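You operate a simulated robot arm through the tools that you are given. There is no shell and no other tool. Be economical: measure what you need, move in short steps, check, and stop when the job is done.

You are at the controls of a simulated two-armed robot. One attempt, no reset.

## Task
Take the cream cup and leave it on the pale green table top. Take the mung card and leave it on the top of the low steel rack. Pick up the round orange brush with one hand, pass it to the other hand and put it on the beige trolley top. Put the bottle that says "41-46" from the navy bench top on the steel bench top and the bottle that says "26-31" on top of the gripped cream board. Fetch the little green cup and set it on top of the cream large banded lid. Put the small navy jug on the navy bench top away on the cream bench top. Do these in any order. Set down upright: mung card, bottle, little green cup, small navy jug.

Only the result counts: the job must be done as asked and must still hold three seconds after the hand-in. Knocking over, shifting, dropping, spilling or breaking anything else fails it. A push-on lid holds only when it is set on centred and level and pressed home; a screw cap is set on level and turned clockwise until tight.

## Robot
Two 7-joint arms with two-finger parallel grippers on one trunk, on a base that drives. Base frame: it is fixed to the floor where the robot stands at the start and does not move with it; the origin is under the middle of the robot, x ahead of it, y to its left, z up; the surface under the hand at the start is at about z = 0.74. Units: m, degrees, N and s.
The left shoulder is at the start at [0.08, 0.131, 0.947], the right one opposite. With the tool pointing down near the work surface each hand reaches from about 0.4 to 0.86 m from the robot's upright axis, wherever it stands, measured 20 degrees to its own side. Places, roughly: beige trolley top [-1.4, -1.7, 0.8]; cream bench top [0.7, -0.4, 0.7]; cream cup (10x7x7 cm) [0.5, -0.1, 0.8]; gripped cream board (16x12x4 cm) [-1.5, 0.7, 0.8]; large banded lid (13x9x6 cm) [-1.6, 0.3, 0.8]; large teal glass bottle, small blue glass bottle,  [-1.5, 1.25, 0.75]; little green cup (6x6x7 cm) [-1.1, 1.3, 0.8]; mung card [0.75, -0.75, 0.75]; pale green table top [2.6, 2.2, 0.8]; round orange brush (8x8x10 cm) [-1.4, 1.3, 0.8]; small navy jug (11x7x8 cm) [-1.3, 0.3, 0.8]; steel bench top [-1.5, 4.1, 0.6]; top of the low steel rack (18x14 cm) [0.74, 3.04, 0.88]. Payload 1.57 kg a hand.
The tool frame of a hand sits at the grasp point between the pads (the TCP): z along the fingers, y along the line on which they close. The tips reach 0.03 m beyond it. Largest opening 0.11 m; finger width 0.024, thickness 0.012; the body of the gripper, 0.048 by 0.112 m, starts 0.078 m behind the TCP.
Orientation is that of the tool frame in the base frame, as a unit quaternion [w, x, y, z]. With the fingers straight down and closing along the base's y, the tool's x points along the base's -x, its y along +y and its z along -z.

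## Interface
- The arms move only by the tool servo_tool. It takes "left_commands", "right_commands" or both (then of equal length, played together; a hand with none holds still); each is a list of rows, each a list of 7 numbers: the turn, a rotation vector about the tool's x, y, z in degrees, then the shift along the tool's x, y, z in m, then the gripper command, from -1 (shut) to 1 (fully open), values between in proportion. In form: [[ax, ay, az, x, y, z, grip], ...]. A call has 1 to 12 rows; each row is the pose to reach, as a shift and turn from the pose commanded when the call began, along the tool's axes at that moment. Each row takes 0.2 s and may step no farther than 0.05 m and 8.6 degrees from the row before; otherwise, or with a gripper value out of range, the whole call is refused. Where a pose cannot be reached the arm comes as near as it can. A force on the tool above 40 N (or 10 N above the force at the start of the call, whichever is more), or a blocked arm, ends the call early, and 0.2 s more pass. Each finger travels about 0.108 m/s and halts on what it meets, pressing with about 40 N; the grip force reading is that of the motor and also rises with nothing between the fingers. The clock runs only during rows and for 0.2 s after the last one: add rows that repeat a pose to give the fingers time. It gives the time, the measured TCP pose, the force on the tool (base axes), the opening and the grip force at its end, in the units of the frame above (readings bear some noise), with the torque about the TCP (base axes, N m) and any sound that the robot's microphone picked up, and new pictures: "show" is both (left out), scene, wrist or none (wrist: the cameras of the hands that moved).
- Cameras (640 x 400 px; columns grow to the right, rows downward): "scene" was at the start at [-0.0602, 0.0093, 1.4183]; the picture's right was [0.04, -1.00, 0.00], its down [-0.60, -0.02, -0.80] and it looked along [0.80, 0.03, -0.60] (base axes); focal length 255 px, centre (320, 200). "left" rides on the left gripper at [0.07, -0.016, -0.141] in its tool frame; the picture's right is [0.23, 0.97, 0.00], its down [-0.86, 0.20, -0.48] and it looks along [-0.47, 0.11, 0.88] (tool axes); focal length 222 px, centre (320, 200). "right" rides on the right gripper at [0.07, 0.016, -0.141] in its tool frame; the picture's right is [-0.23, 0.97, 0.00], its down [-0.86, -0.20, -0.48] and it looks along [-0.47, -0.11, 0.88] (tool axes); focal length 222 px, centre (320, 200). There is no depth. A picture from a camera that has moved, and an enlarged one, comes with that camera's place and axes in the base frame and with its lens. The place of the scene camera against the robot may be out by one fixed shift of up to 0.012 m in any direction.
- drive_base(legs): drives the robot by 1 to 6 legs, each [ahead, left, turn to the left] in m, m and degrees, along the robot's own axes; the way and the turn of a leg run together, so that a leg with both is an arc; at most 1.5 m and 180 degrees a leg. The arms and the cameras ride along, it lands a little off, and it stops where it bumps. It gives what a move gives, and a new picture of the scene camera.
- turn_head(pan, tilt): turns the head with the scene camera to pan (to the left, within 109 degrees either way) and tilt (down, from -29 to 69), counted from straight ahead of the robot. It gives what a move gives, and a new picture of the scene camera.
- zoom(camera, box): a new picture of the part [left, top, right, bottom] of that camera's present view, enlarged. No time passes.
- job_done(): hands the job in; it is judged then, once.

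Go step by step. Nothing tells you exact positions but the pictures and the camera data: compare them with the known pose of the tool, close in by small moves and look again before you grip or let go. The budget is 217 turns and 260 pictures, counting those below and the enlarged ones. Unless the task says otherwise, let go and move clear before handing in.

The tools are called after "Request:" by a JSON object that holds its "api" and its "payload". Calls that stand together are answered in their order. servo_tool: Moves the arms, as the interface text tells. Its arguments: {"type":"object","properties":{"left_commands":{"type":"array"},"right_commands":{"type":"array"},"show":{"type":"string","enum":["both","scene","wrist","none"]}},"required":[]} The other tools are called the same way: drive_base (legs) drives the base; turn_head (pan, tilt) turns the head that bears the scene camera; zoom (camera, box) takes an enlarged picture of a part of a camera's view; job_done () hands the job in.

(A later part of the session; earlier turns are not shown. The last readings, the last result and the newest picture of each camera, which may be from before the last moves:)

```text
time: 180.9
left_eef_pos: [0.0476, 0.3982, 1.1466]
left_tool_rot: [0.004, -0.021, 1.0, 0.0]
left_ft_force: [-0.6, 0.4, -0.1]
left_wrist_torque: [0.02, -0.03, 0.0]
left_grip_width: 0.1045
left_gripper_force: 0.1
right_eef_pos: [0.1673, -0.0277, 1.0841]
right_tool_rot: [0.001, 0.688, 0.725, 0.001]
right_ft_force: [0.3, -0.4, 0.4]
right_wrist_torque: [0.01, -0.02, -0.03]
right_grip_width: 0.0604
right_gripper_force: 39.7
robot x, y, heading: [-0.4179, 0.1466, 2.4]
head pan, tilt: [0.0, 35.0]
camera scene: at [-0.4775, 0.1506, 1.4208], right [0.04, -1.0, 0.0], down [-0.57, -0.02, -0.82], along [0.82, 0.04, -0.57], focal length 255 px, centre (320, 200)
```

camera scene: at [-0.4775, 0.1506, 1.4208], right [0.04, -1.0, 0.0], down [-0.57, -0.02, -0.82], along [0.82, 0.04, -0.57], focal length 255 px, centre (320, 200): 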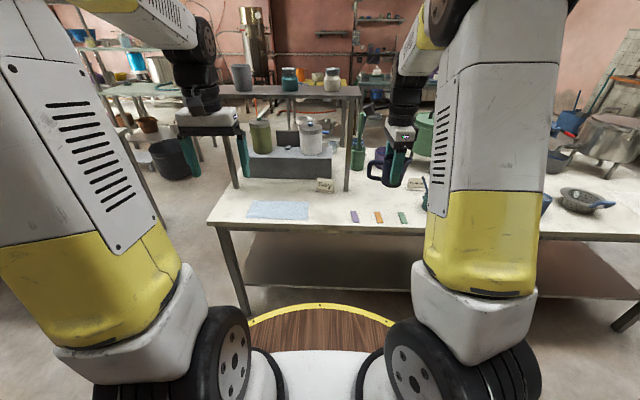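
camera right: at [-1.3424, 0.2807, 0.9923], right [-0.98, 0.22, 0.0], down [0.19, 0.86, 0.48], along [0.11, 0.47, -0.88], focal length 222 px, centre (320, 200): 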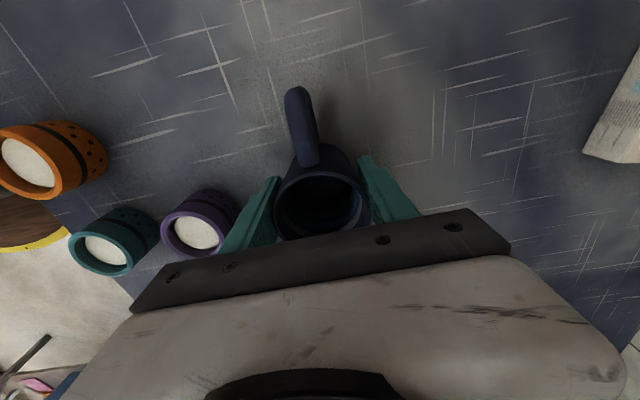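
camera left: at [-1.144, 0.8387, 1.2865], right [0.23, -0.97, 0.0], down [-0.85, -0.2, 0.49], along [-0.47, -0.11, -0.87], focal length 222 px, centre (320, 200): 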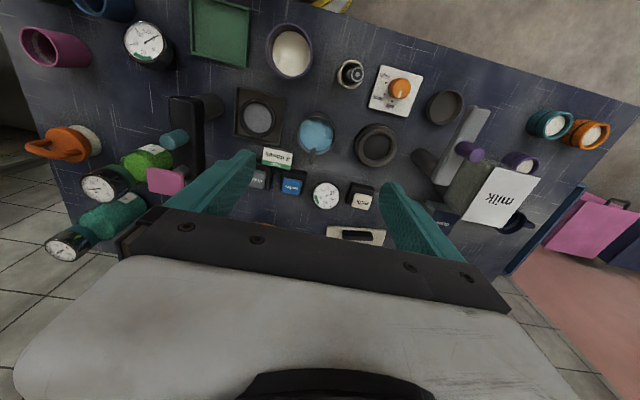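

The overshelf over the cream bench begins at x≈0.57, y≥0.04; I'll stay clear. I align and move in so the jug comes above [0.53,-0.095].

Request:
{"api": "drive_base", "payload": {"legs": [[0, -0.04, -2.4], [0.367, 0, 0]]}}

Request:
{"api": "servo_tool", "payload": {"right_commands": [[0, 0, 0, 0, 0, 0.04, -1], [0, 0, 0, 0, 0, 0.08, -1], [0, 0, 0, 0, 0, 0.12, -1]]}}

```text
time: 183.7
left_eef_pos: [0.4201, 0.3409, 1.1464]
left_tool_rot: [0.004, -0.002, 1.0, 0.0]
left_ft_force: [0.5, -0.2, -0.2]
left_wrist_torque: [0.01, 0.02, 0.01]
left_grip_width: 0.1045
left_gripper_force: 0.0
right_eef_pos: [0.5224, -0.0906, 1.0861]
right_tool_rot: [0.0, 0.703, 0.711, 0.0]
right_ft_force: [0.5, 0.2, -0.6]
right_wrist_torque: [0.02, 0.0, -0.01]
right_grip_width: 0.0604
right_gripper_force: 39.9
robot x, y, heading: [-0.0568, 0.1121, 0.3]
head pan, tilt: [0.0, 35.0]
camera scene: at [-0.1165, 0.1138, 1.4208], right [0.0, -1.0, 0.0], down [-0.57, 0.0, -0.82], along [0.82, 0.0, -0.57], focal length 255 px, centre (320, 200)
```

scene: 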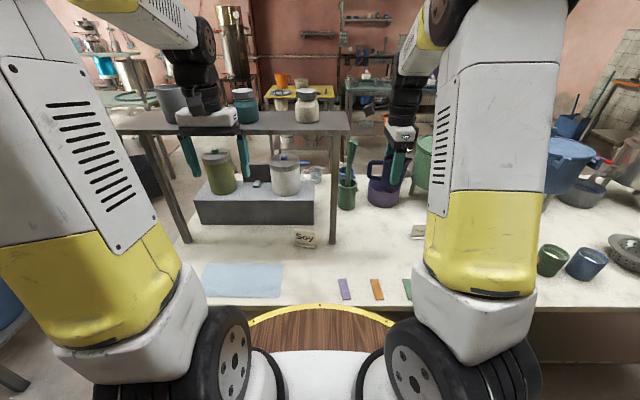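

```text
time: 184.5
left_eef_pos: [0.4198, 0.3416, 1.1467]
left_tool_rot: [0.005, 0.0, 1.0, 0.0]
left_ft_force: [0.2, 0.1, -0.1]
left_wrist_torque: [0.01, -0.01, -0.03]
left_grip_width: 0.1043
left_gripper_force: 0.1
right_eef_pos: [0.5225, -0.0899, 0.9633]
right_tool_rot: [0.0, 0.703, 0.711, 0.001]
right_ft_force: [-0.6, -0.1, 0.1]
right_wrist_torque: [-0.02, -0.02, -0.02]
right_grip_width: 0.0602
right_gripper_force: 39.8
robot x, y, heading: [-0.0581, 0.1066, 0.1]
head pan, tilt: [0.0, 35.0]
camera scene: at [-0.1167, 0.1138, 1.4208], right [0.0, -1.0, 0.0], down [-0.57, 0.0, -0.82], along [0.82, 0.0, -0.57], focal length 255 px, centre (320, 200)
camera right: at [0.5388, -0.0196, 1.1057], right [0.98, -0.22, 0.0], down [-0.19, -0.86, 0.48], along [-0.1, -0.47, -0.88], focal length 222 px, centre (320, 200)
```

scene: 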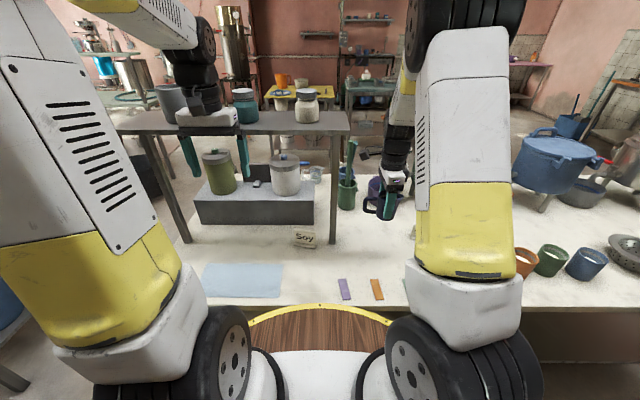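
right: 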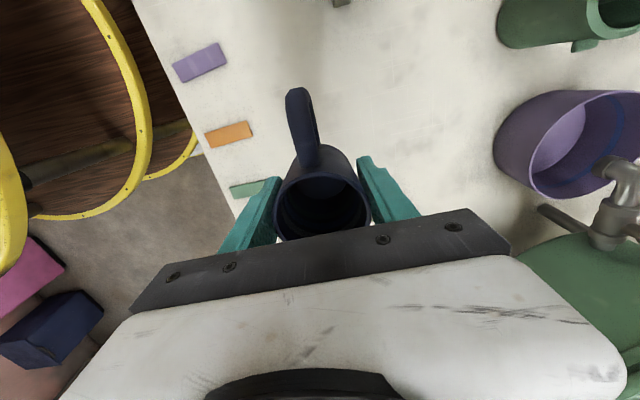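

The spot under the jug is clear. I lower toward the bench.

Request:
{"api": "servo_tool", "payload": {"right_commands": [[0, 0, 0, 0, 0, 0.04, -1], [0, 0, 0, 0, 0, 0.08, -1], [0, 0, 0, 0, 0, 0.115, -1], [0, 0, 0, 0, 0, 0.14, -1], [0, 0, 0, 0, 0, 0.152, -1], [0, 0, 0, 0, 0, 0.157, -1], [0, 0, 0, 0, 0, 0.16, -1], [0, 0, 0, 0, 0, 0.16, -1]], "show": "wrist"}}

```text
time: 186.3
left_eef_pos: [0.4194, 0.3393, 1.147]
left_tool_rot: [0.004, -0.001, 1.0, 0.0]
left_ft_force: [-0.3, 0.3, -0.1]
left_wrist_torque: [-0.03, -0.03, -0.01]
left_grip_width: 0.1046
left_gripper_force: 0.2
right_eef_pos: [0.5209, -0.0908, 0.8062]
right_tool_rot: [-0.001, 0.703, 0.711, 0.0]
right_ft_force: [0.3, 0.4, -0.1]
right_wrist_torque: [-0.01, 0.02, 0.0]
right_grip_width: 0.0607
right_gripper_force: 40.4
robot x, y, heading: [-0.056, 0.1061, 0.0]
head pan, tilt: [0.0, 35.0]
camera right: at [0.5369, -0.0199, 0.9473], right [0.98, -0.22, 0.0], down [-0.19, -0.86, 0.48], along [-0.1, -0.47, -0.88], focal length 222 px, centre (320, 200)
```

right: 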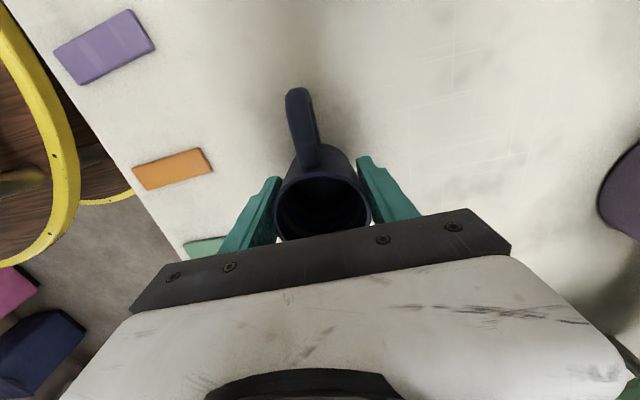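

Request:
{"api": "servo_tool", "payload": {"right_commands": [[0, 0, 0, 0, 0, 0.004, -1], [0, 0, 0, 0, 0, 0.007, -1], [0, 0, 0, 0, 0, 0.01, -1], [0, 0, 0, 0, 0, 0.012, -1]], "show": "none"}}

```text
time: 187.3
left_eef_pos: [0.4198, 0.3398, 1.1464]
left_tool_rot: [0.004, -0.001, 1.0, 0.0]
left_ft_force: [0.0, -0.1, 0.9]
left_wrist_torque: [-0.02, 0.03, -0.02]
left_grip_width: 0.1046
left_gripper_force: 0.1
right_eef_pos: [0.5208, -0.0896, 0.7936]
right_tool_rot: [0.0, 0.702, 0.712, 0.0]
right_ft_force: [-0.7, -0.2, 0.6]
right_wrist_torque: [-0.01, -0.02, -0.01]
right_grip_width: 0.0604
right_gripper_force: 40.1
robot x, y, heading: [-0.0553, 0.1051, -0.0]
head pan, tilt: [0.0, 35.0]
```

Request:
{"api": "servo_tool", "payload": {"right_commands": [[0, 0, 0, 0, 0, 0.002, -1], [0, 0, 0, 0, 0, 0.004, -1], [0, 0, 0, 0, 0, 0.006, -1]], "show": "none"}}

```text
time: 188.1
left_eef_pos: [0.4183, 0.3406, 1.1457]
left_tool_rot: [0.004, 0.0, 1.0, 0.0]
left_ft_force: [0.2, 0.1, -0.1]
left_wrist_torque: [0.0, 0.0, -0.06]
left_grip_width: 0.1044
left_gripper_force: 0.0
right_eef_pos: [0.5228, -0.0902, 0.7891]
right_tool_rot: [0.001, 0.703, 0.711, 0.001]
right_ft_force: [-6.8, -0.6, 31.2]
right_wrist_torque: [-0.14, -0.03, 0.02]
right_grip_width: 0.0605
right_gripper_force: 39.9
robot x, y, heading: [-0.0578, 0.108, 0.4]
head pan, tilt: [0.0, 35.0]
```

Contact. I ease 2 mm, release and rise clear.

Request:
{"api": "servo_tool", "payload": {"right_commands": [[0, 0, 0, 0, 0, -0.002, -1], [0, 0, 0, 0, 0, -0.002, 0], [0, 0, 0, 0, 0, -0.002, 0.7], [0, 0, 0, 0, 0, -0.002, 1], [0, 0, 0, 0, 0, -0.002, 1], [0, 0, 0, 0, 0, -0.04, 1], [0, 0, 0, 0, 0, -0.085, 1], [0, 0, 0, 0, 0, -0.13, 1], [0, 0, 0, 0, 0, -0.175, 1], [0, 0, 0, 0, 0, -0.22, 1], [0, 0, 0, 0, 0, -0.265, 1], [0, 0, 0, 0, 0, -0.3, 1]], "show": "wrist"}}

```text
time: 190.7
left_eef_pos: [0.4202, 0.3406, 1.1465]
left_tool_rot: [0.003, -0.001, 1.0, 0.0]
left_ft_force: [-0.2, -1.4, -0.1]
left_wrist_torque: [-0.02, 0.0, -0.01]
left_grip_width: 0.1045
left_gripper_force: 0.0
right_eef_pos: [0.5254, -0.0914, 1.0875]
right_tool_rot: [-0.001, 0.703, 0.712, -0.001]
right_ft_force: [0.4, -0.6, -0.3]
right_wrist_torque: [-0.03, 0.03, 0.03]
right_grip_width: 0.1099
right_gripper_force: 0.1
robot x, y, heading: [-0.0603, 0.1028, 0.3]
head pan, tilt: [0.0, 35.0]
camera right: at [0.5407, -0.0203, 1.2291], right [0.98, -0.21, 0.0], down [-0.19, -0.86, 0.48], along [-0.1, -0.47, -0.88], focal length 222 px, centre (320, 200)
```

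right: 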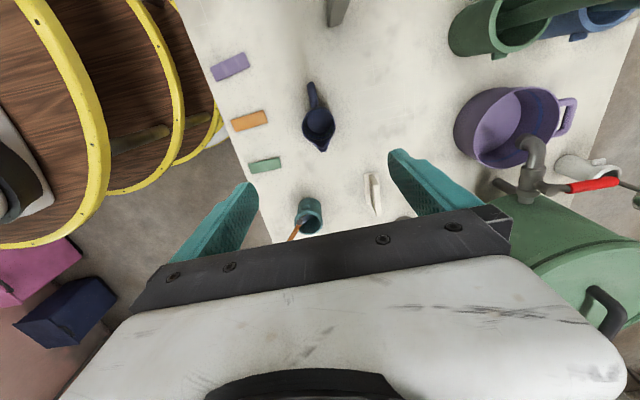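

The jug stands on the cream bench. I unwind the yaw and return to the navy bench for the bottles.

Request:
{"api": "servo_tool", "payload": {"right_commands": [[0, 0, -8, 0, 0, -0.003, 1], [0, 0, -16, 0, 0, -0.006, 1], [0, 0, -24, 0, 0, -0.01, 1], [0, 0, -32, 0, 0, -0.013, 1], [0, 0, -40, 0, 0, -0.016, 1], [0, 0, -48, 0, 0, -0.02, 1], [0, 0, -56, 0, 0, -0.024, 1], [0, 0, -64, 0, 0, -0.028, 1], [0, 0, -72, 0, 0, -0.032, 1], [0, 0, -80, 0, 0, -0.036, 1], [0, 0, -88, 0, 0, -0.04, 1], [0, 0, -90, 0, 0, -0.04, 1]], "show": "none"}}

Request:
{"api": "drive_base", "payload": {"legs": [[-0.4, 0, 0], [0, 0, 90], [0, 0, 89.5], [0, -0.8, 0]]}}

Request:
{"api": "zoom", "payload": {"camera": "scene", "box": [240, 130, 420, 250]}}

```text
time: 193.3
left_eef_pos: [0.4199, 0.3404, 1.1458]
left_tool_rot: [0.004, 0.0, 1.0, 0.0]
left_ft_force: [0.1, 0.1, 0.0]
left_wrist_torque: [0.02, 0.0, 0.03]
left_grip_width: 0.1047
left_gripper_force: 0.1
right_eef_pos: [0.5226, -0.09, 1.1278]
right_tool_rot: [0.0, -0.007, 1.0, 0.001]
right_ft_force: [-0.1, 0.2, -0.2]
right_wrist_torque: [0.01, 0.0, 0.0]
right_grip_width: 0.1102
right_gripper_force: 0.2
robot x, y, heading: [-0.056, 0.1087, -0.2]
head pan, tilt: [0.0, 35.0]
```

```text
time: 207.4
left_eef_pos: [-0.9327, 0.6922, 1.1454]
left_tool_rot: [0.0, 1.0, -0.01, -0.003]
left_ft_force: [-1.1, -0.1, 0.6]
left_wrist_torque: [0.03, 0.02, 0.0]
left_grip_width: 0.1045
left_gripper_force: 0.1
right_eef_pos: [-1.025, 1.1256, 1.1284]
right_tool_rot: [0.0, 1.0, -0.005, 0.0]
right_ft_force: [-0.3, 0.8, -0.3]
right_wrist_torque: [-0.02, 0.0, 0.01]
right_grip_width: 0.1101
right_gripper_force: 0.0
robot x, y, heading: [-0.4529, 0.9139, 178.7]
head pan, tilt: [0.0, 35.0]
camera scene: at [-0.4062, 0.9179, 1.4208], right [0.02, 1.0, 0.0], down [0.57, -0.01, -0.82], along [-0.82, 0.02, -0.57], focal length 255 px, centre (320, 200)
```

scene: 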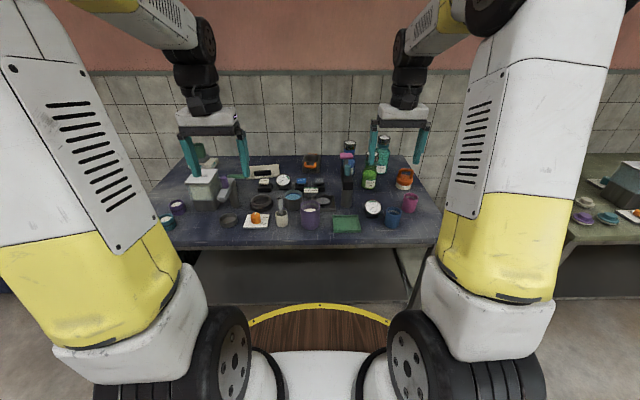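

```text
3.33 times, centred on (330, 190) of scene
camera zoom: at [-0.4062, 0.9179, 1.4208], right [0.02, 1.0, 0.0], down [0.57, -0.01, -0.82], along [-0.82, 0.02, -0.57], focal length 851 px, centre (287, 233)
```

zoom: 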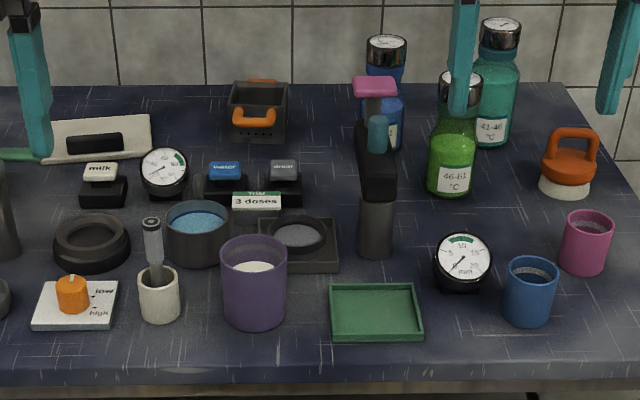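

I see the blue bottle at about [-1.55,1.085] behind the spray pump, and the cream board with a black grip at the left. I move up to the bench and line up for the blue bottle.

Request:
{"api": "drive_base", "payload": {"legs": [[0.29, 0, 1.2]]}}

Request:
{"api": "servo_tool", "payload": {"right_commands": [[0, 0, 0, 0, 0, 0, 0.9]], "left_commands": [[0, 0, 0, 0, 0, 0, 0.9]], "show": "wrist"}}

Request:
{"api": "zoom", "payload": {"camera": "scene", "box": [240, 150, 400, 250]}}

```text
time: 209.4
left_eef_pos: [-1.2199, 0.6817, 1.1452]
left_tool_rot: [0.0, 1.0, 0.001, -0.004]
left_ft_force: [0.0, 0.4, 0.1]
left_wrist_torque: [0.01, 0.03, 0.01]
left_grip_width: 0.1044
left_gripper_force: 0.1
right_eef_pos: [-1.3243, 1.1138, 1.1284]
right_tool_rot: [0.0, 1.0, 0.007, 0.0]
right_ft_force: [0.5, 0.4, 0.2]
right_wrist_torque: [-0.02, 0.01, 0.02]
right_grip_width: 0.11
right_gripper_force: 0.0
robot x, y, heading: [-0.7418, 0.9145, -179.5]
head pan, tilt: [0.0, 35.0]
camera scene: at [-0.6994, 0.9216, 1.4208], right [0.0, 1.0, 0.0], down [0.57, 0.0, -0.82], along [-0.82, 0.0, -0.57], focal length 255 px, centre (320, 200)
```

scene: 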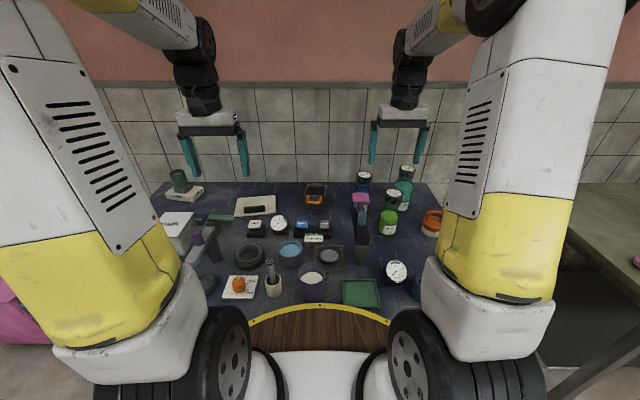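

```text
time: 209.8
left_eef_pos: [-1.22, 0.6817, 1.146]
left_tool_rot: [0.0, 1.0, 0.003, -0.004]
left_ft_force: [0.7, -0.3, 0.7]
left_wrist_torque: [-0.02, 0.01, 0.02]
left_grip_width: 0.1044
left_gripper_force: 0.1
right_eef_pos: [-1.3238, 1.113, 1.1283]
right_tool_rot: [0.0, 1.0, 0.007, 0.001]
right_ft_force: [-0.1, -1.2, 0.0]
right_wrist_torque: [0.0, -0.01, -0.01]
right_grip_width: 0.1046
right_gripper_force: 0.1
robot x, y, heading: [-0.7425, 0.9155, -179.9]
head pan, tilt: [0.0, 35.0]
camera right: at [-1.2538, 1.0981, 1.269], right [-0.21, -0.98, 0.0], down [-0.86, 0.19, 0.48], along [-0.47, 0.1, -0.88], focal length 222 px, centre (320, 200)
camera left: at [-1.1488, 0.6997, 1.2862], right [0.23, -0.97, 0.0], down [-0.85, -0.2, 0.49], along [-0.47, -0.11, -0.87], focal length 222 px, centre (320, 200)
```

right: 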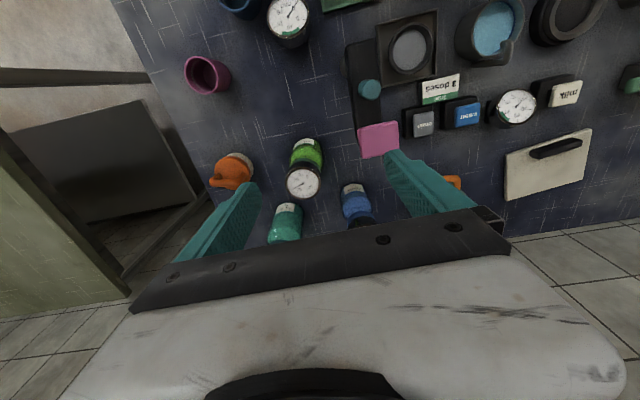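
left: 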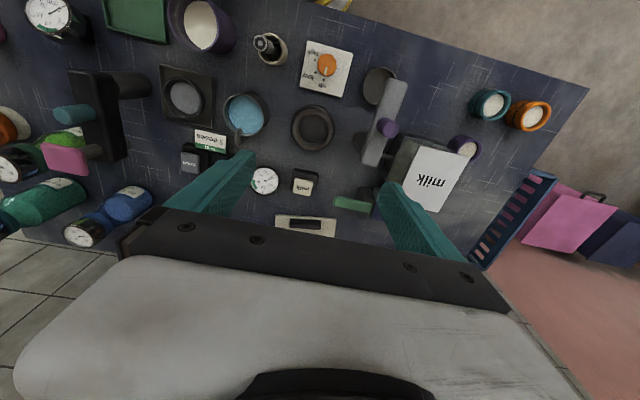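

```text
4.00 times, centred on (320, 200) of scene
camera zoom: at [-0.6996, 0.9215, 1.4208], right [0.0, 1.0, 0.0], down [0.57, 0.0, -0.82], along [-0.82, 0.0, -0.57], focal length 1022 px, centre (320, 200)
```

zoom: 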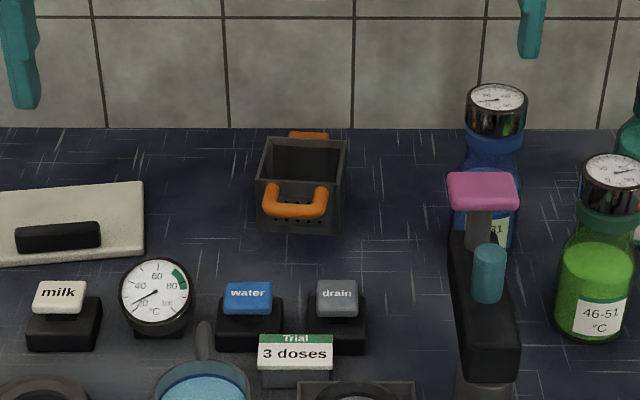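

Estimates place the blue bottle near [-1.51,1.08]. I hover nearer for a better view.

Request:
{"api": "servo_tool", "payload": {"right_commands": [[0, 0, 0, -0.04, 0.01, 0, 0.9], [0, 0, 0, -0.08, 0.02, 0, 0.9], [0, 0, 0, -0.12, 0.03, 0, 0.9], [0, 0, 0, -0.15, 0.034, 0, 0.9], [0, 0, 0, -0.15, 0.034, 0, 0.9]]}}

Request:
{"api": "zoom", "payload": {"camera": "right", "box": [240, 60, 400, 220]}}

```text
time: 211.0
left_eef_pos: [-1.2205, 0.6817, 1.1457]
left_tool_rot: [0.0, 1.0, 0.002, -0.004]
left_ft_force: [0.0, 0.5, -0.2]
left_wrist_torque: [0.01, -0.02, -0.02]
left_grip_width: 0.1044
left_gripper_force: 0.1
right_eef_pos: [-1.4739, 1.0762, 1.1279]
right_tool_rot: [0.0, 1.0, 0.006, 0.0]
right_ft_force: [-0.3, -0.3, -0.3]
right_wrist_torque: [0.0, -0.03, 0.02]
right_grip_width: 0.1041
right_gripper_force: 0.0
robot x, y, heading: [-0.7445, 0.9132, -179.9]
head pan, tilt: [0.0, 35.0]
camera scene: at [-0.6996, 0.9215, 1.4208], right [0.0, 1.0, 0.0], down [0.57, 0.0, -0.82], along [-0.82, 0.0, -0.57], focal length 255 px, centre (320, 200)
camera right: at [-1.4044, 1.061, 1.2693], right [-0.21, -0.98, 0.0], down [-0.86, 0.19, 0.48], along [-0.47, 0.1, -0.88], focal length 222 px, centre (320, 200)
```

scene: 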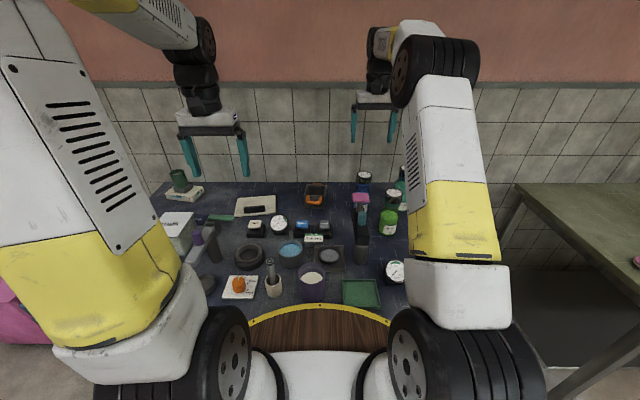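
right: 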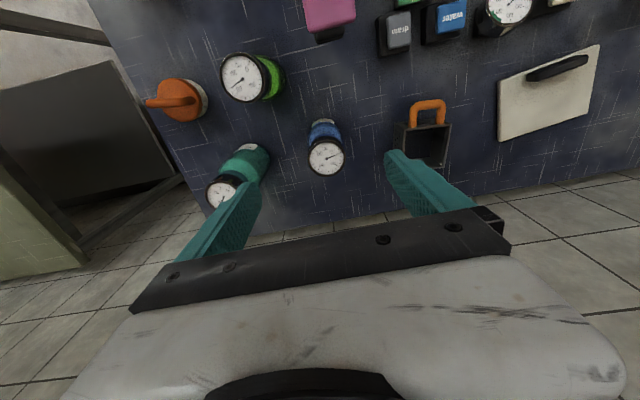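

```text
2.50 times, centred on (320, 140) of right
camera zoom: at [-1.4044, 1.061, 1.2693], right [-0.21, -0.98, 0.0], down [-0.86, 0.19, 0.48], along [-0.47, 0.1, -0.88], focal length 555 px, centre (320, 350)
```

zoom: 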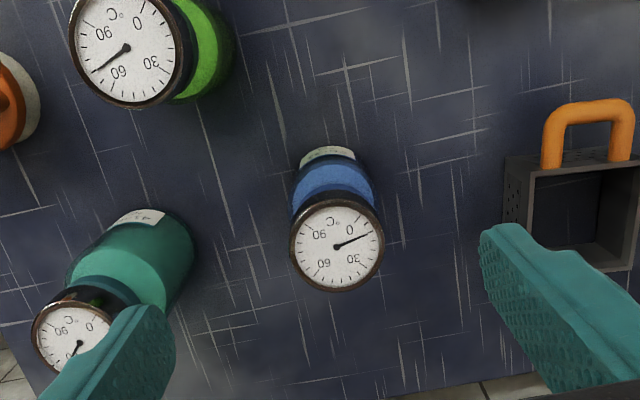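

Blue cap centre is about [-1.510,1.073]. I align above it and lower part way.

Request:
{"api": "servo_tool", "payload": {"right_commands": [[0, 0, 0, -0.018, 0.003, 0.01, 0.9], [0, 0, 0, -0.036, 0.003, 0.04, 0.9], [0, 0, 0, -0.036, 0.003, 0.08, 0.9], [0, 0, 0, -0.036, 0.003, 0.12, 0.9], [0, 0, 0, -0.036, 0.003, 0.128, 0.9], [0, 0, 0, -0.036, 0.003, 0.128, 0.9]]}}

Request:
{"api": "zoom", "payload": {"camera": "scene", "box": [310, 140, 430, 250]}}

```text
time: 212.4
left_eef_pos: [-1.2197, 0.6822, 1.1462]
left_tool_rot: [0.0, 1.0, 0.002, -0.003]
left_ft_force: [-0.1, 0.2, 0.2]
left_wrist_torque: [0.0, 0.02, 0.03]
left_grip_width: 0.1044
left_gripper_force: 0.1
right_eef_pos: [-1.5096, 1.0745, 0.9973]
right_tool_rot: [0.0, 1.0, 0.007, 0.001]
right_ft_force: [0.7, -0.3, -0.2]
right_wrist_torque: [0.0, 0.0, -0.03]
right_grip_width: 0.1044
right_gripper_force: 0.2
robot x, y, heading: [-0.7473, 0.9187, -179.8]
head pan, tilt: [0.0, 35.0]
camera scene: at [-0.6996, 0.9215, 1.4208], right [0.0, 1.0, 0.0], down [0.57, 0.0, -0.82], along [-0.82, 0.0, -0.57], focal length 255 px, centre (320, 200)
camera right: at [-1.4392, 1.0596, 1.1396], right [-0.21, -0.98, 0.0], down [-0.86, 0.19, 0.48], along [-0.47, 0.1, -0.88], focal length 222 px, centre (320, 200)
```

scene: 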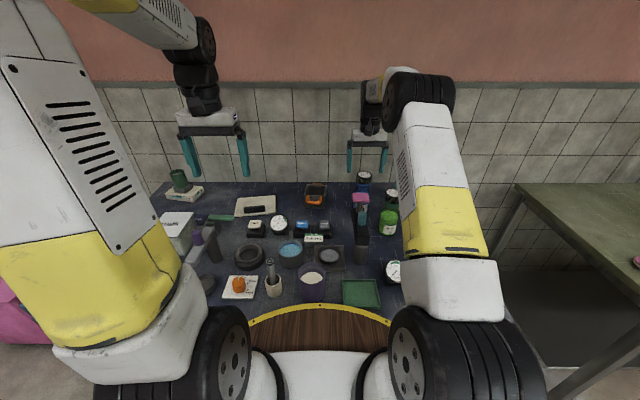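
right: 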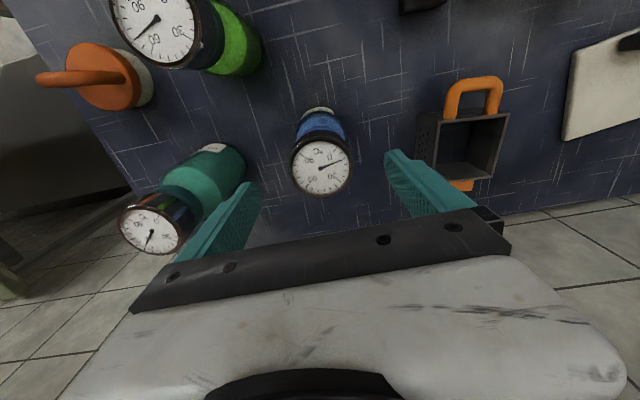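

```text
3.64 times, centred on (370, 195) of scene
camera zoom: at [-0.6996, 0.9215, 1.4208], right [0.0, 1.0, 0.0], down [0.57, 0.0, -0.82], along [-0.82, 0.0, -0.57], focal length 929 px, centre (138, 218)
```

zoom: 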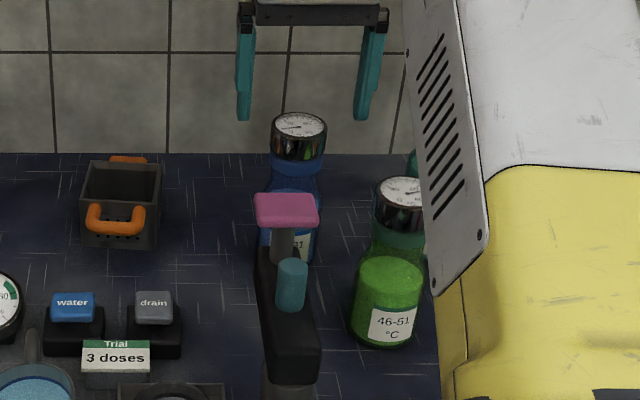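

Well aligned. I descend to TCP z≈0.905 and close on cap and shoulder.

Request:
{"api": "servo_tool", "payload": {"right_commands": [[0, 0, 0, 0.001, 0.002, 0.02, 0.9], [0, 0, 0, 0.001, 0.002, 0.045, 0.9], [0, 0, 0, 0.001, 0.002, 0.07, 0.9], [0, 0, 0, 0.001, 0.002, 0.085, 0.9], [0, 0, 0, 0.001, 0.002, 0.092, 0.9], [0, 0, 0, 0.001, 0.002, 0.092, 0.4], [0, 0, 0, 0.001, 0.002, 0.092, 0], [0, 0, 0, 0.001, 0.002, 0.092, -0.5], [0, 0, 0, 0.001, 0.002, 0.092, -1], [0, 0, 0, 0.001, 0.002, 0.092, -1]]}}

Request:
{"api": "zoom", "payload": {"camera": "scene", "box": [310, 140, 430, 250]}}

```text
time: 214.6
left_eef_pos: [-1.2194, 0.6824, 1.1468]
left_tool_rot: [0.001, 1.0, 0.002, -0.005]
left_ft_force: [0.4, 0.6, -0.5]
left_wrist_torque: [0.0, 0.03, 0.01]
left_grip_width: 0.1045
left_gripper_force: 0.1
right_eef_pos: [-1.5079, 1.0717, 0.9075]
right_tool_rot: [0.0, 1.0, 0.007, 0.001]
right_ft_force: [0.0, 2.4, 8.4]
right_wrist_torque: [0.14, -0.09, 0.05]
right_grip_width: 0.0616
right_gripper_force: 39.7
robot x, y, heading: [-0.7425, 0.9124, -179.7]
head pan, tilt: [0.0, 35.0]
camera scene: at [-0.6993, 0.9216, 1.4208], right [0.0, 1.0, 0.0], down [0.57, 0.0, -0.82], along [-0.82, 0.0, -0.57], focal length 255 px, centre (320, 200)
camera right: at [-1.4384, 1.0569, 1.0496], right [-0.21, -0.98, 0.0], down [-0.86, 0.19, 0.48], along [-0.47, 0.1, -0.88], focal length 222 px, centre (320, 200)
```

scene: 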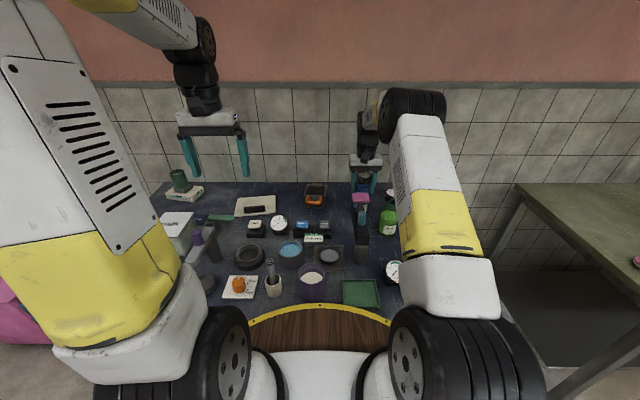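
right: 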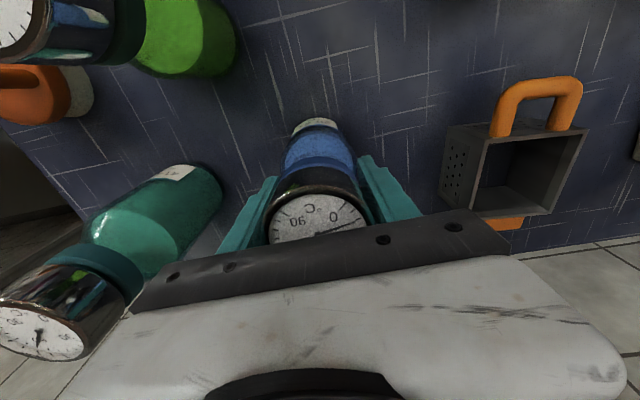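

```text
3.64 times, centred on (370, 195) of scene
camera zoom: at [-0.6993, 0.9216, 1.4208], right [0.0, 1.0, 0.0], down [0.57, 0.0, -0.82], along [-0.82, 0.0, -0.57], focal length 929 px, centre (138, 218)
```

zoom: 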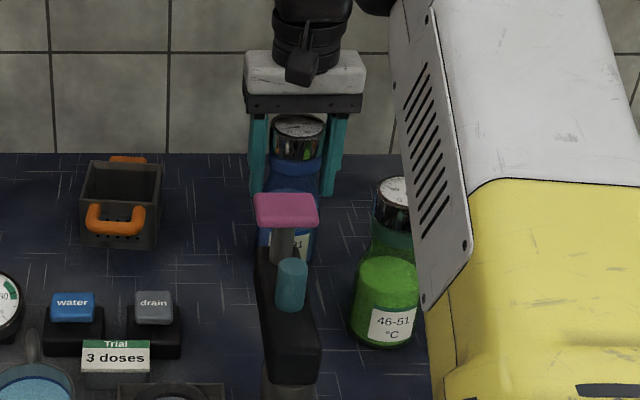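

The fingers hold the top of the body (0.062 m). For a safer hold I open slightly, go 14 mm lower and close again.

Request:
{"api": "servo_tool", "payload": {"right_commands": [[0, 0, 0, 0, 0, 0, 0.4], [0, 0, 0, 0, 0, 0, 0.6], [0, 0, 0, 0, 0, 0.007, 0.6], [0, 0, 0, 0, 0, 0.014, 0.6], [0, 0, 0, 0, 0, 0.014, 0], [0, 0, 0, 0, 0, 0.014, -0.6], [0, 0, 0, 0, 0, 0.014, -1], [0, 0, 0, 0, 0, 0.014, -1]], "show": "wrist"}}

```text
time: 216.4
left_eef_pos: [-1.22, 0.6821, 1.1462]
left_tool_rot: [-0.001, 1.0, 0.002, -0.004]
left_ft_force: [-0.4, 0.0, 0.3]
left_wrist_torque: [0.01, 0.0, -0.01]
left_grip_width: 0.1044
left_gripper_force: 0.1
right_eef_pos: [-1.5074, 1.0716, 0.8933]
right_tool_rot: [0.0, 1.0, 0.007, 0.002]
right_ft_force: [0.0, 0.3, 0.0]
right_wrist_torque: [0.02, 0.06, 0.0]
right_grip_width: 0.0651
right_gripper_force: 40.4
robot x, y, heading: [-0.7444, 0.9158, -179.6]
head pan, tilt: [0.0, 35.0]
camera right: at [-1.4381, 1.0567, 1.0346], right [-0.21, -0.98, 0.0], down [-0.86, 0.19, 0.48], along [-0.47, 0.1, -0.88], focal length 222 px, centre (320, 200)
```

right: 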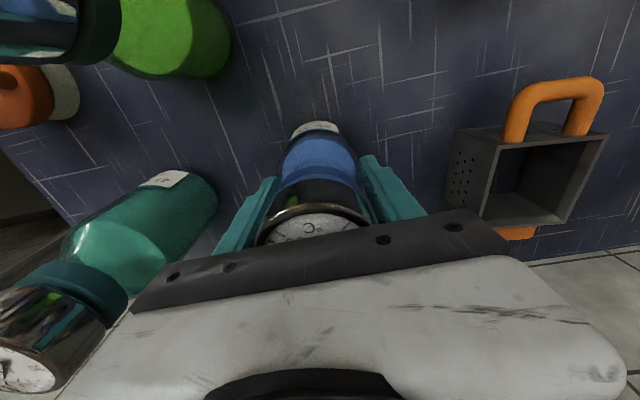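

Firm hold at 0.065 m. I lift it to z≈1.09 and slide the base left so the right hand comes over the board.

Request:
{"api": "servo_tool", "payload": {"right_commands": [[0, 0, 0, 0, 0, -0.03, -1], [0, 0, 0, 0, 0, -0.07, -1], [0, 0, 0, 0, 0, -0.11, -1], [0, 0, 0, 0, 0, -0.15, -1], [0, 0, 0, 0, 0, -0.19, -1], [0, 0, 0, 0, 0, -0.2, -1]], "show": "none"}}

Request:
{"api": "drive_base", "payload": {"legs": [[0, 0.41, -0.3]]}}

Request:
{"api": "zoom", "payload": {"camera": "scene", "box": [290, 120, 450, 240]}}

```text
time: 217.8
left_eef_pos: [-1.2205, 0.6816, 1.1471]
left_tool_rot: [0.0, 1.0, 0.002, -0.004]
left_ft_force: [-0.6, 0.5, 0.1]
left_wrist_torque: [-0.02, -0.03, -0.01]
left_grip_width: 0.1048
left_gripper_force: 0.1
right_eef_pos: [-1.5091, 1.072, 1.0922]
right_tool_rot: [0.0, 1.0, 0.007, 0.001]
right_ft_force: [-0.6, -0.7, -3.2]
right_wrist_torque: [0.02, 0.0, 0.01]
right_grip_width: 0.0651
right_gripper_force: 39.6
robot x, y, heading: [-0.744, 0.9159, -179.7]
head pan, tilt: [0.0, 35.0]
```

```text
time: 220.3
left_eef_pos: [-1.2233, 0.2734, 1.1449]
left_tool_rot: [0.0, 1.0, -0.002, -0.004]
left_ft_force: [-0.1, 0.2, -0.4]
left_wrist_torque: [-0.01, -0.01, 0.04]
left_grip_width: 0.1043
left_gripper_force: 0.0
right_eef_pos: [-1.509, 0.6651, 1.0922]
right_tool_rot: [0.0, 1.0, 0.003, 0.0]
right_ft_force: [0.2, 0.3, -3.0]
right_wrist_torque: [-0.02, -0.01, 0.02]
right_grip_width: 0.0652
right_gripper_force: 40.2
robot x, y, heading: [-0.7418, 0.5017, 179.7]
head pan, tilt: [0.0, 35.0]
camera scene: at [-0.6996, 0.5095, 1.4208], right [0.0, 1.0, 0.0], down [0.57, 0.0, -0.82], along [-0.82, 0.0, -0.57], focal length 255 px, centre (320, 200)
```

scene: 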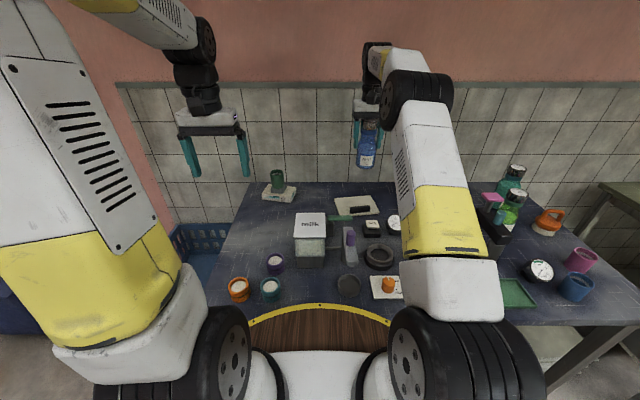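

```text
3.33 times, centred on (370, 180) of scene
camera zoom: at [-0.6996, 0.5095, 1.4208], right [0.0, 1.0, 0.0], down [0.57, 0.0, -0.82], along [-0.82, 0.0, -0.57], focal length 851 px, centre (153, 267)
```

zoom: 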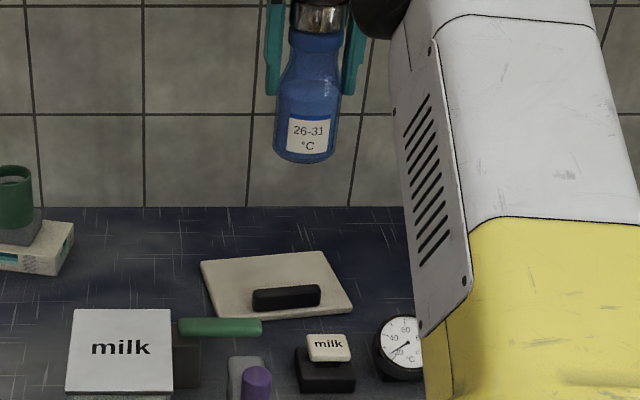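

Free board area lies behind the black grip; I target [-1.532,0.657]. Lowering to just above the board.

Request:
{"api": "servo_tool", "payload": {"right_commands": [[0, 0, 0, -0.012, 0.004, 0.03, -1], [0, 0, 0, -0.023, 0.008, 0.06, -1], [0, 0, 0, -0.023, 0.008, 0.09, -1], [0, 0, 0, -0.023, 0.008, 0.12, -1], [0, 0, 0, -0.023, 0.008, 0.14, -1], [0, 0, 0, -0.023, 0.008, 0.15, -1], [0, 0, 0, -0.023, 0.008, 0.15, -1]]}}

Request:
{"api": "zoom", "payload": {"camera": "scene", "box": [310, 140, 410, 220]}}

```text
time: 221.9
left_eef_pos: [-1.222, 0.2761, 1.1451]
left_tool_rot: [0.001, 1.0, -0.002, -0.003]
left_ft_force: [1.0, -0.8, 0.0]
left_wrist_torque: [-0.03, 0.01, 0.01]
left_grip_width: 0.1045
left_gripper_force: 0.1
right_eef_pos: [-1.5317, 0.6595, 0.9421]
right_tool_rot: [0.0, 1.0, 0.002, 0.0]
right_ft_force: [0.3, -0.8, -4.0]
right_wrist_torque: [0.0, 0.04, 0.0]
right_grip_width: 0.0653
right_gripper_force: 40.2
robot x, y, heading: [-0.7432, 0.5017, 179.9]
head pan, tilt: [0.0, 35.0]
camera scene: at [-0.6996, 0.5095, 1.4208], right [0.0, 1.0, 0.0], down [0.57, 0.0, -0.82], along [-0.82, 0.0, -0.57], focal length 255 px, centre (320, 200)
camera right: at [-1.4616, 0.6429, 1.0836], right [-0.22, -0.98, 0.0], down [-0.86, 0.19, 0.48], along [-0.47, 0.11, -0.88], focal length 222 px, centre (320, 200)
```

scene: 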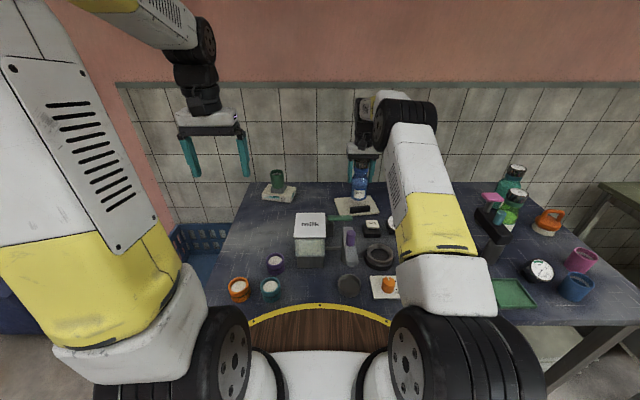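
right: 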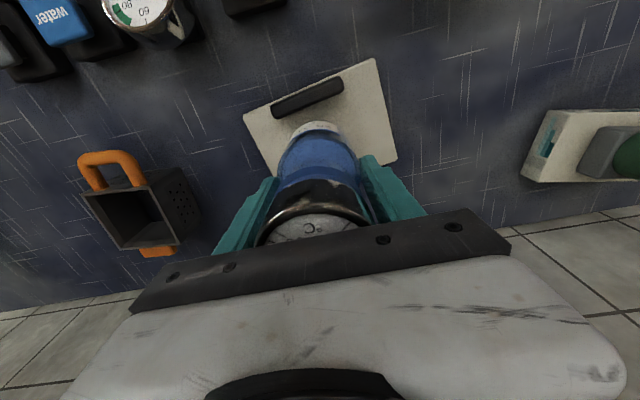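

```text
5.00 times, centred on (360, 180) of scene
camera zoom: at [-0.6996, 0.5095, 1.4208], right [0.0, 1.0, 0.0], down [0.57, 0.0, -0.82], along [-0.82, 0.0, -0.57], focal length 1277 px, centre (120, 300)
```

zoom: 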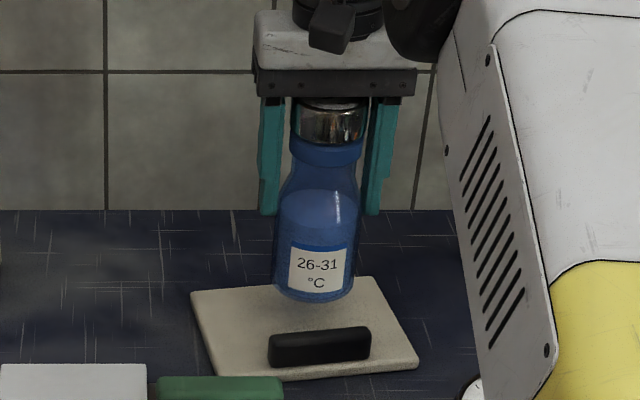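

The bottle is centred over the free part of the board. I lower gently.

Request:
{"api": "servo_tool", "payload": {"right_commands": [[0, 0, 0, 0, 0, 0.01, -1], [0, 0, 0, 0, 0, 0.018, -1], [0, 0, 0, 0, 0, 0.022, -1], [0, 0, 0, 0, 0, 0.025, -1], [0, 0, 0, 0, 0, 0.025, -1]], "show": "none"}}

Request:
{"api": "zoom", "payload": {"camera": "scene", "box": [310, 140, 410, 220]}}

```text
time: 223.1
left_eef_pos: [-1.2213, 0.2751, 1.146]
left_tool_rot: [0.001, 1.0, -0.002, -0.004]
left_ft_force: [0.3, -0.4, 0.7]
left_wrist_torque: [0.02, 0.02, 0.01]
left_grip_width: 0.1045
left_gripper_force: 0.0
right_eef_pos: [-1.5316, 0.6589, 0.9163]
right_tool_rot: [0.0, 1.0, 0.003, 0.001]
right_ft_force: [-0.7, 0.2, -4.0]
right_wrist_torque: [0.0, 0.02, 0.02]
right_grip_width: 0.0653
right_gripper_force: 40.2
robot x, y, heading: [-0.7421, 0.5014, 179.9]
head pan, tilt: [0.0, 35.0]
```

```text
5.00 times, centred on (360, 180) of scene
camera zoom: at [-0.6996, 0.5095, 1.4208], right [0.0, 1.0, 0.0], down [0.57, 0.0, -0.82], along [-0.82, 0.0, -0.57], focal length 1277 px, centre (120, 300)
```

zoom: 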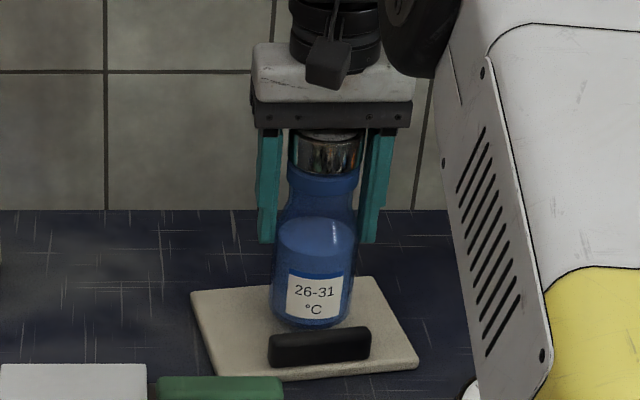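

Request:
{"api": "servo_tool", "payload": {"right_commands": [[0, 0, 0, -0.002, 0, 0.002, -1], [0, 0, 0, -0.002, 0, 0.004, -1], [0, 0, 0, -0.002, 0, 0.006, -1]], "show": "none"}}

```text
time: 223.9
left_eef_pos: [-1.2218, 0.2761, 1.1458]
left_tool_rot: [-0.001, 1.0, -0.002, -0.003]
left_ft_force: [-0.5, 0.4, -0.3]
left_wrist_torque: [0.02, -0.02, 0.02]
left_grip_width: 0.1048
left_gripper_force: 0.1
right_eef_pos: [-1.5333, 0.6574, 0.912]
right_tool_rot: [0.001, 1.0, 0.003, 0.0]
right_ft_force: [0.5, 0.0, -4.0]
right_wrist_torque: [0.01, -0.01, 0.02]
right_grip_width: 0.0652
right_gripper_force: 40.3
robot x, y, heading: [-0.7442, 0.5056, 179.8]
head pan, tilt: [0.0, 35.0]
```

Request:
{"api": "servo_tool", "payload": {"right_commands": [[0, 0, 0, 0, 0, 0.002, -1], [0, 0, 0, 0, 0, 0.004, -1], [0, 0, 0, 0, 0, 0.0055, -1], [0, 0, 0, 0, 0, 0.0055, -1]], "show": "none"}}

```text
time: 224.9
left_eef_pos: [-1.2229, 0.275, 1.1461]
left_tool_rot: [-0.001, 1.0, -0.002, -0.004]
left_ft_force: [-0.2, -1.1, -0.5]
left_wrist_torque: [-0.01, 0.02, 0.0]
left_grip_width: 0.1042
left_gripper_force: 0.0
right_eef_pos: [-1.5317, 0.6575, 0.906]
right_tool_rot: [0.0, 1.0, 0.003, 0.0]
right_ft_force: [0.1, 0.6, -3.3]
right_wrist_torque: [-0.03, 0.01, 0.0]
right_grip_width: 0.0652
right_gripper_force: 40.3
robot x, y, heading: [-0.7466, 0.5034, 179.9]
head pan, tilt: [0.0, 35.0]
```

Request:
{"api": "servo_tool", "payload": {"right_commands": [[0, 0, 0, 0, 0, 0.002, -1], [0, 0, 0, 0, 0, 0.0035, -1], [0, 0, 0, 0, 0, 0.005, -1], [0, 0, 0, 0, 0, 0.005, -1]], "show": "none"}}

Request:
{"api": "zoom", "payload": {"camera": "scene", "box": [310, 140, 410, 220]}}

```text
time: 225.9
left_eef_pos: [-1.2203, 0.2751, 1.1462]
left_tool_rot: [0.0, 1.0, -0.002, -0.004]
left_ft_force: [0.0, -0.8, -0.7]
left_wrist_torque: [0.01, -0.01, -0.02]
left_grip_width: 0.1048
left_gripper_force: 0.0
right_eef_pos: [-1.5335, 0.6591, 0.9039]
right_tool_rot: [0.0, 1.0, 0.003, -0.003]
right_ft_force: [2.9, 2.0, 23.9]
right_wrist_torque: [0.01, -0.17, 0.19]
right_grip_width: 0.0652
right_gripper_force: 40.7
robot x, y, heading: [-0.7439, 0.5056, 179.8]
head pan, tilt: [0.0, 35.0]
```

```text
5.00 times, centred on (360, 180) of scene
camera zoom: at [-0.6983, 0.5093, 1.4208], right [0.0, 1.0, 0.0], down [0.57, 0.0, -0.82], along [-0.82, 0.0, -0.57], focal length 1277 px, centre (120, 300)
```

zoom: 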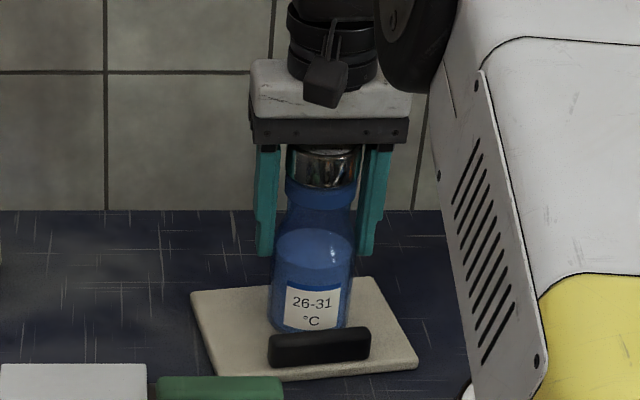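

Contact with the board. I ease, open, and rise.

Request:
{"api": "servo_tool", "payload": {"right_commands": [[0, 0, 0, 0, 0, -0.0025, -1], [0, 0, 0, 0, 0, -0.0025, 0.2], [0, 0, 0, 0, 0, -0.0025, 0.7], [0, 0, 0, 0, 0, -0.0025, 0.9], [0, 0, 0, 0, 0, -0.0025, 0.9], [0, 0, 0, 0, 0, -0.035, 0.9], [0, 0, 0, 0, 0, -0.08, 0.9], [0, 0, 0, 0, 0, -0.125, 0.9], [0, 0, 0, 0, 0, -0.17, 0.9], [0, 0, 0, 0, 0, -0.21, 0.9]], "show": "wrist"}}

Request:
{"api": "zoom", "payload": {"camera": "scene", "box": [310, 140, 410, 220]}}

```text
time: 228.1
left_eef_pos: [-1.2231, 0.2744, 1.147]
left_tool_rot: [0.0, 1.0, 0.0, -0.004]
left_ft_force: [-0.6, -0.1, 0.6]
left_wrist_torque: [0.0, -0.04, 0.03]
left_grip_width: 0.1045
left_gripper_force: 0.0
right_eef_pos: [-1.5211, 0.6604, 1.1047]
right_tool_rot: [0.0, 1.0, 0.004, 0.002]
right_ft_force: [-0.2, -0.2, -0.3]
right_wrist_torque: [-0.01, -0.02, 0.02]
right_grip_width: 0.1045
right_gripper_force: 0.1
right hand out of reach, approached as far as the arm can: row 10
robot x, y, heading: [-0.7444, 0.5047, 179.9]
head pan, tilt: [0.0, 35.0]
camera right: at [-1.4528, 0.6455, 1.2471], right [-0.22, -0.98, 0.0], down [-0.86, 0.19, 0.48], along [-0.46, 0.11, -0.88], focal length 222 px, centre (320, 200)
```

right: 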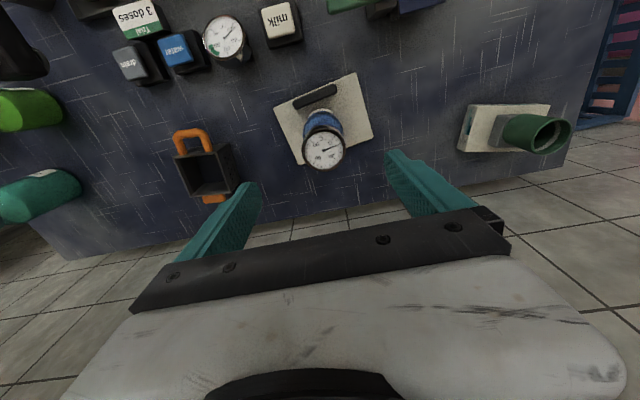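

```text
5.00 times, centred on (360, 180) of scene
camera zoom: at [-0.6999, 0.5094, 1.4208], right [0.0, 1.0, 0.0], down [0.57, 0.0, -0.82], along [-0.82, 0.0, -0.57], focal length 1277 px, centre (120, 300)
```

zoom: 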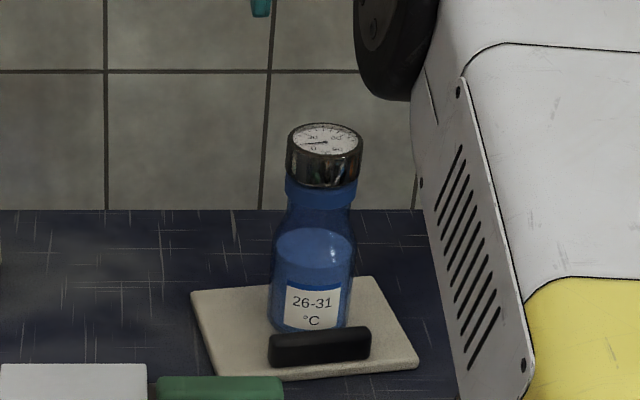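

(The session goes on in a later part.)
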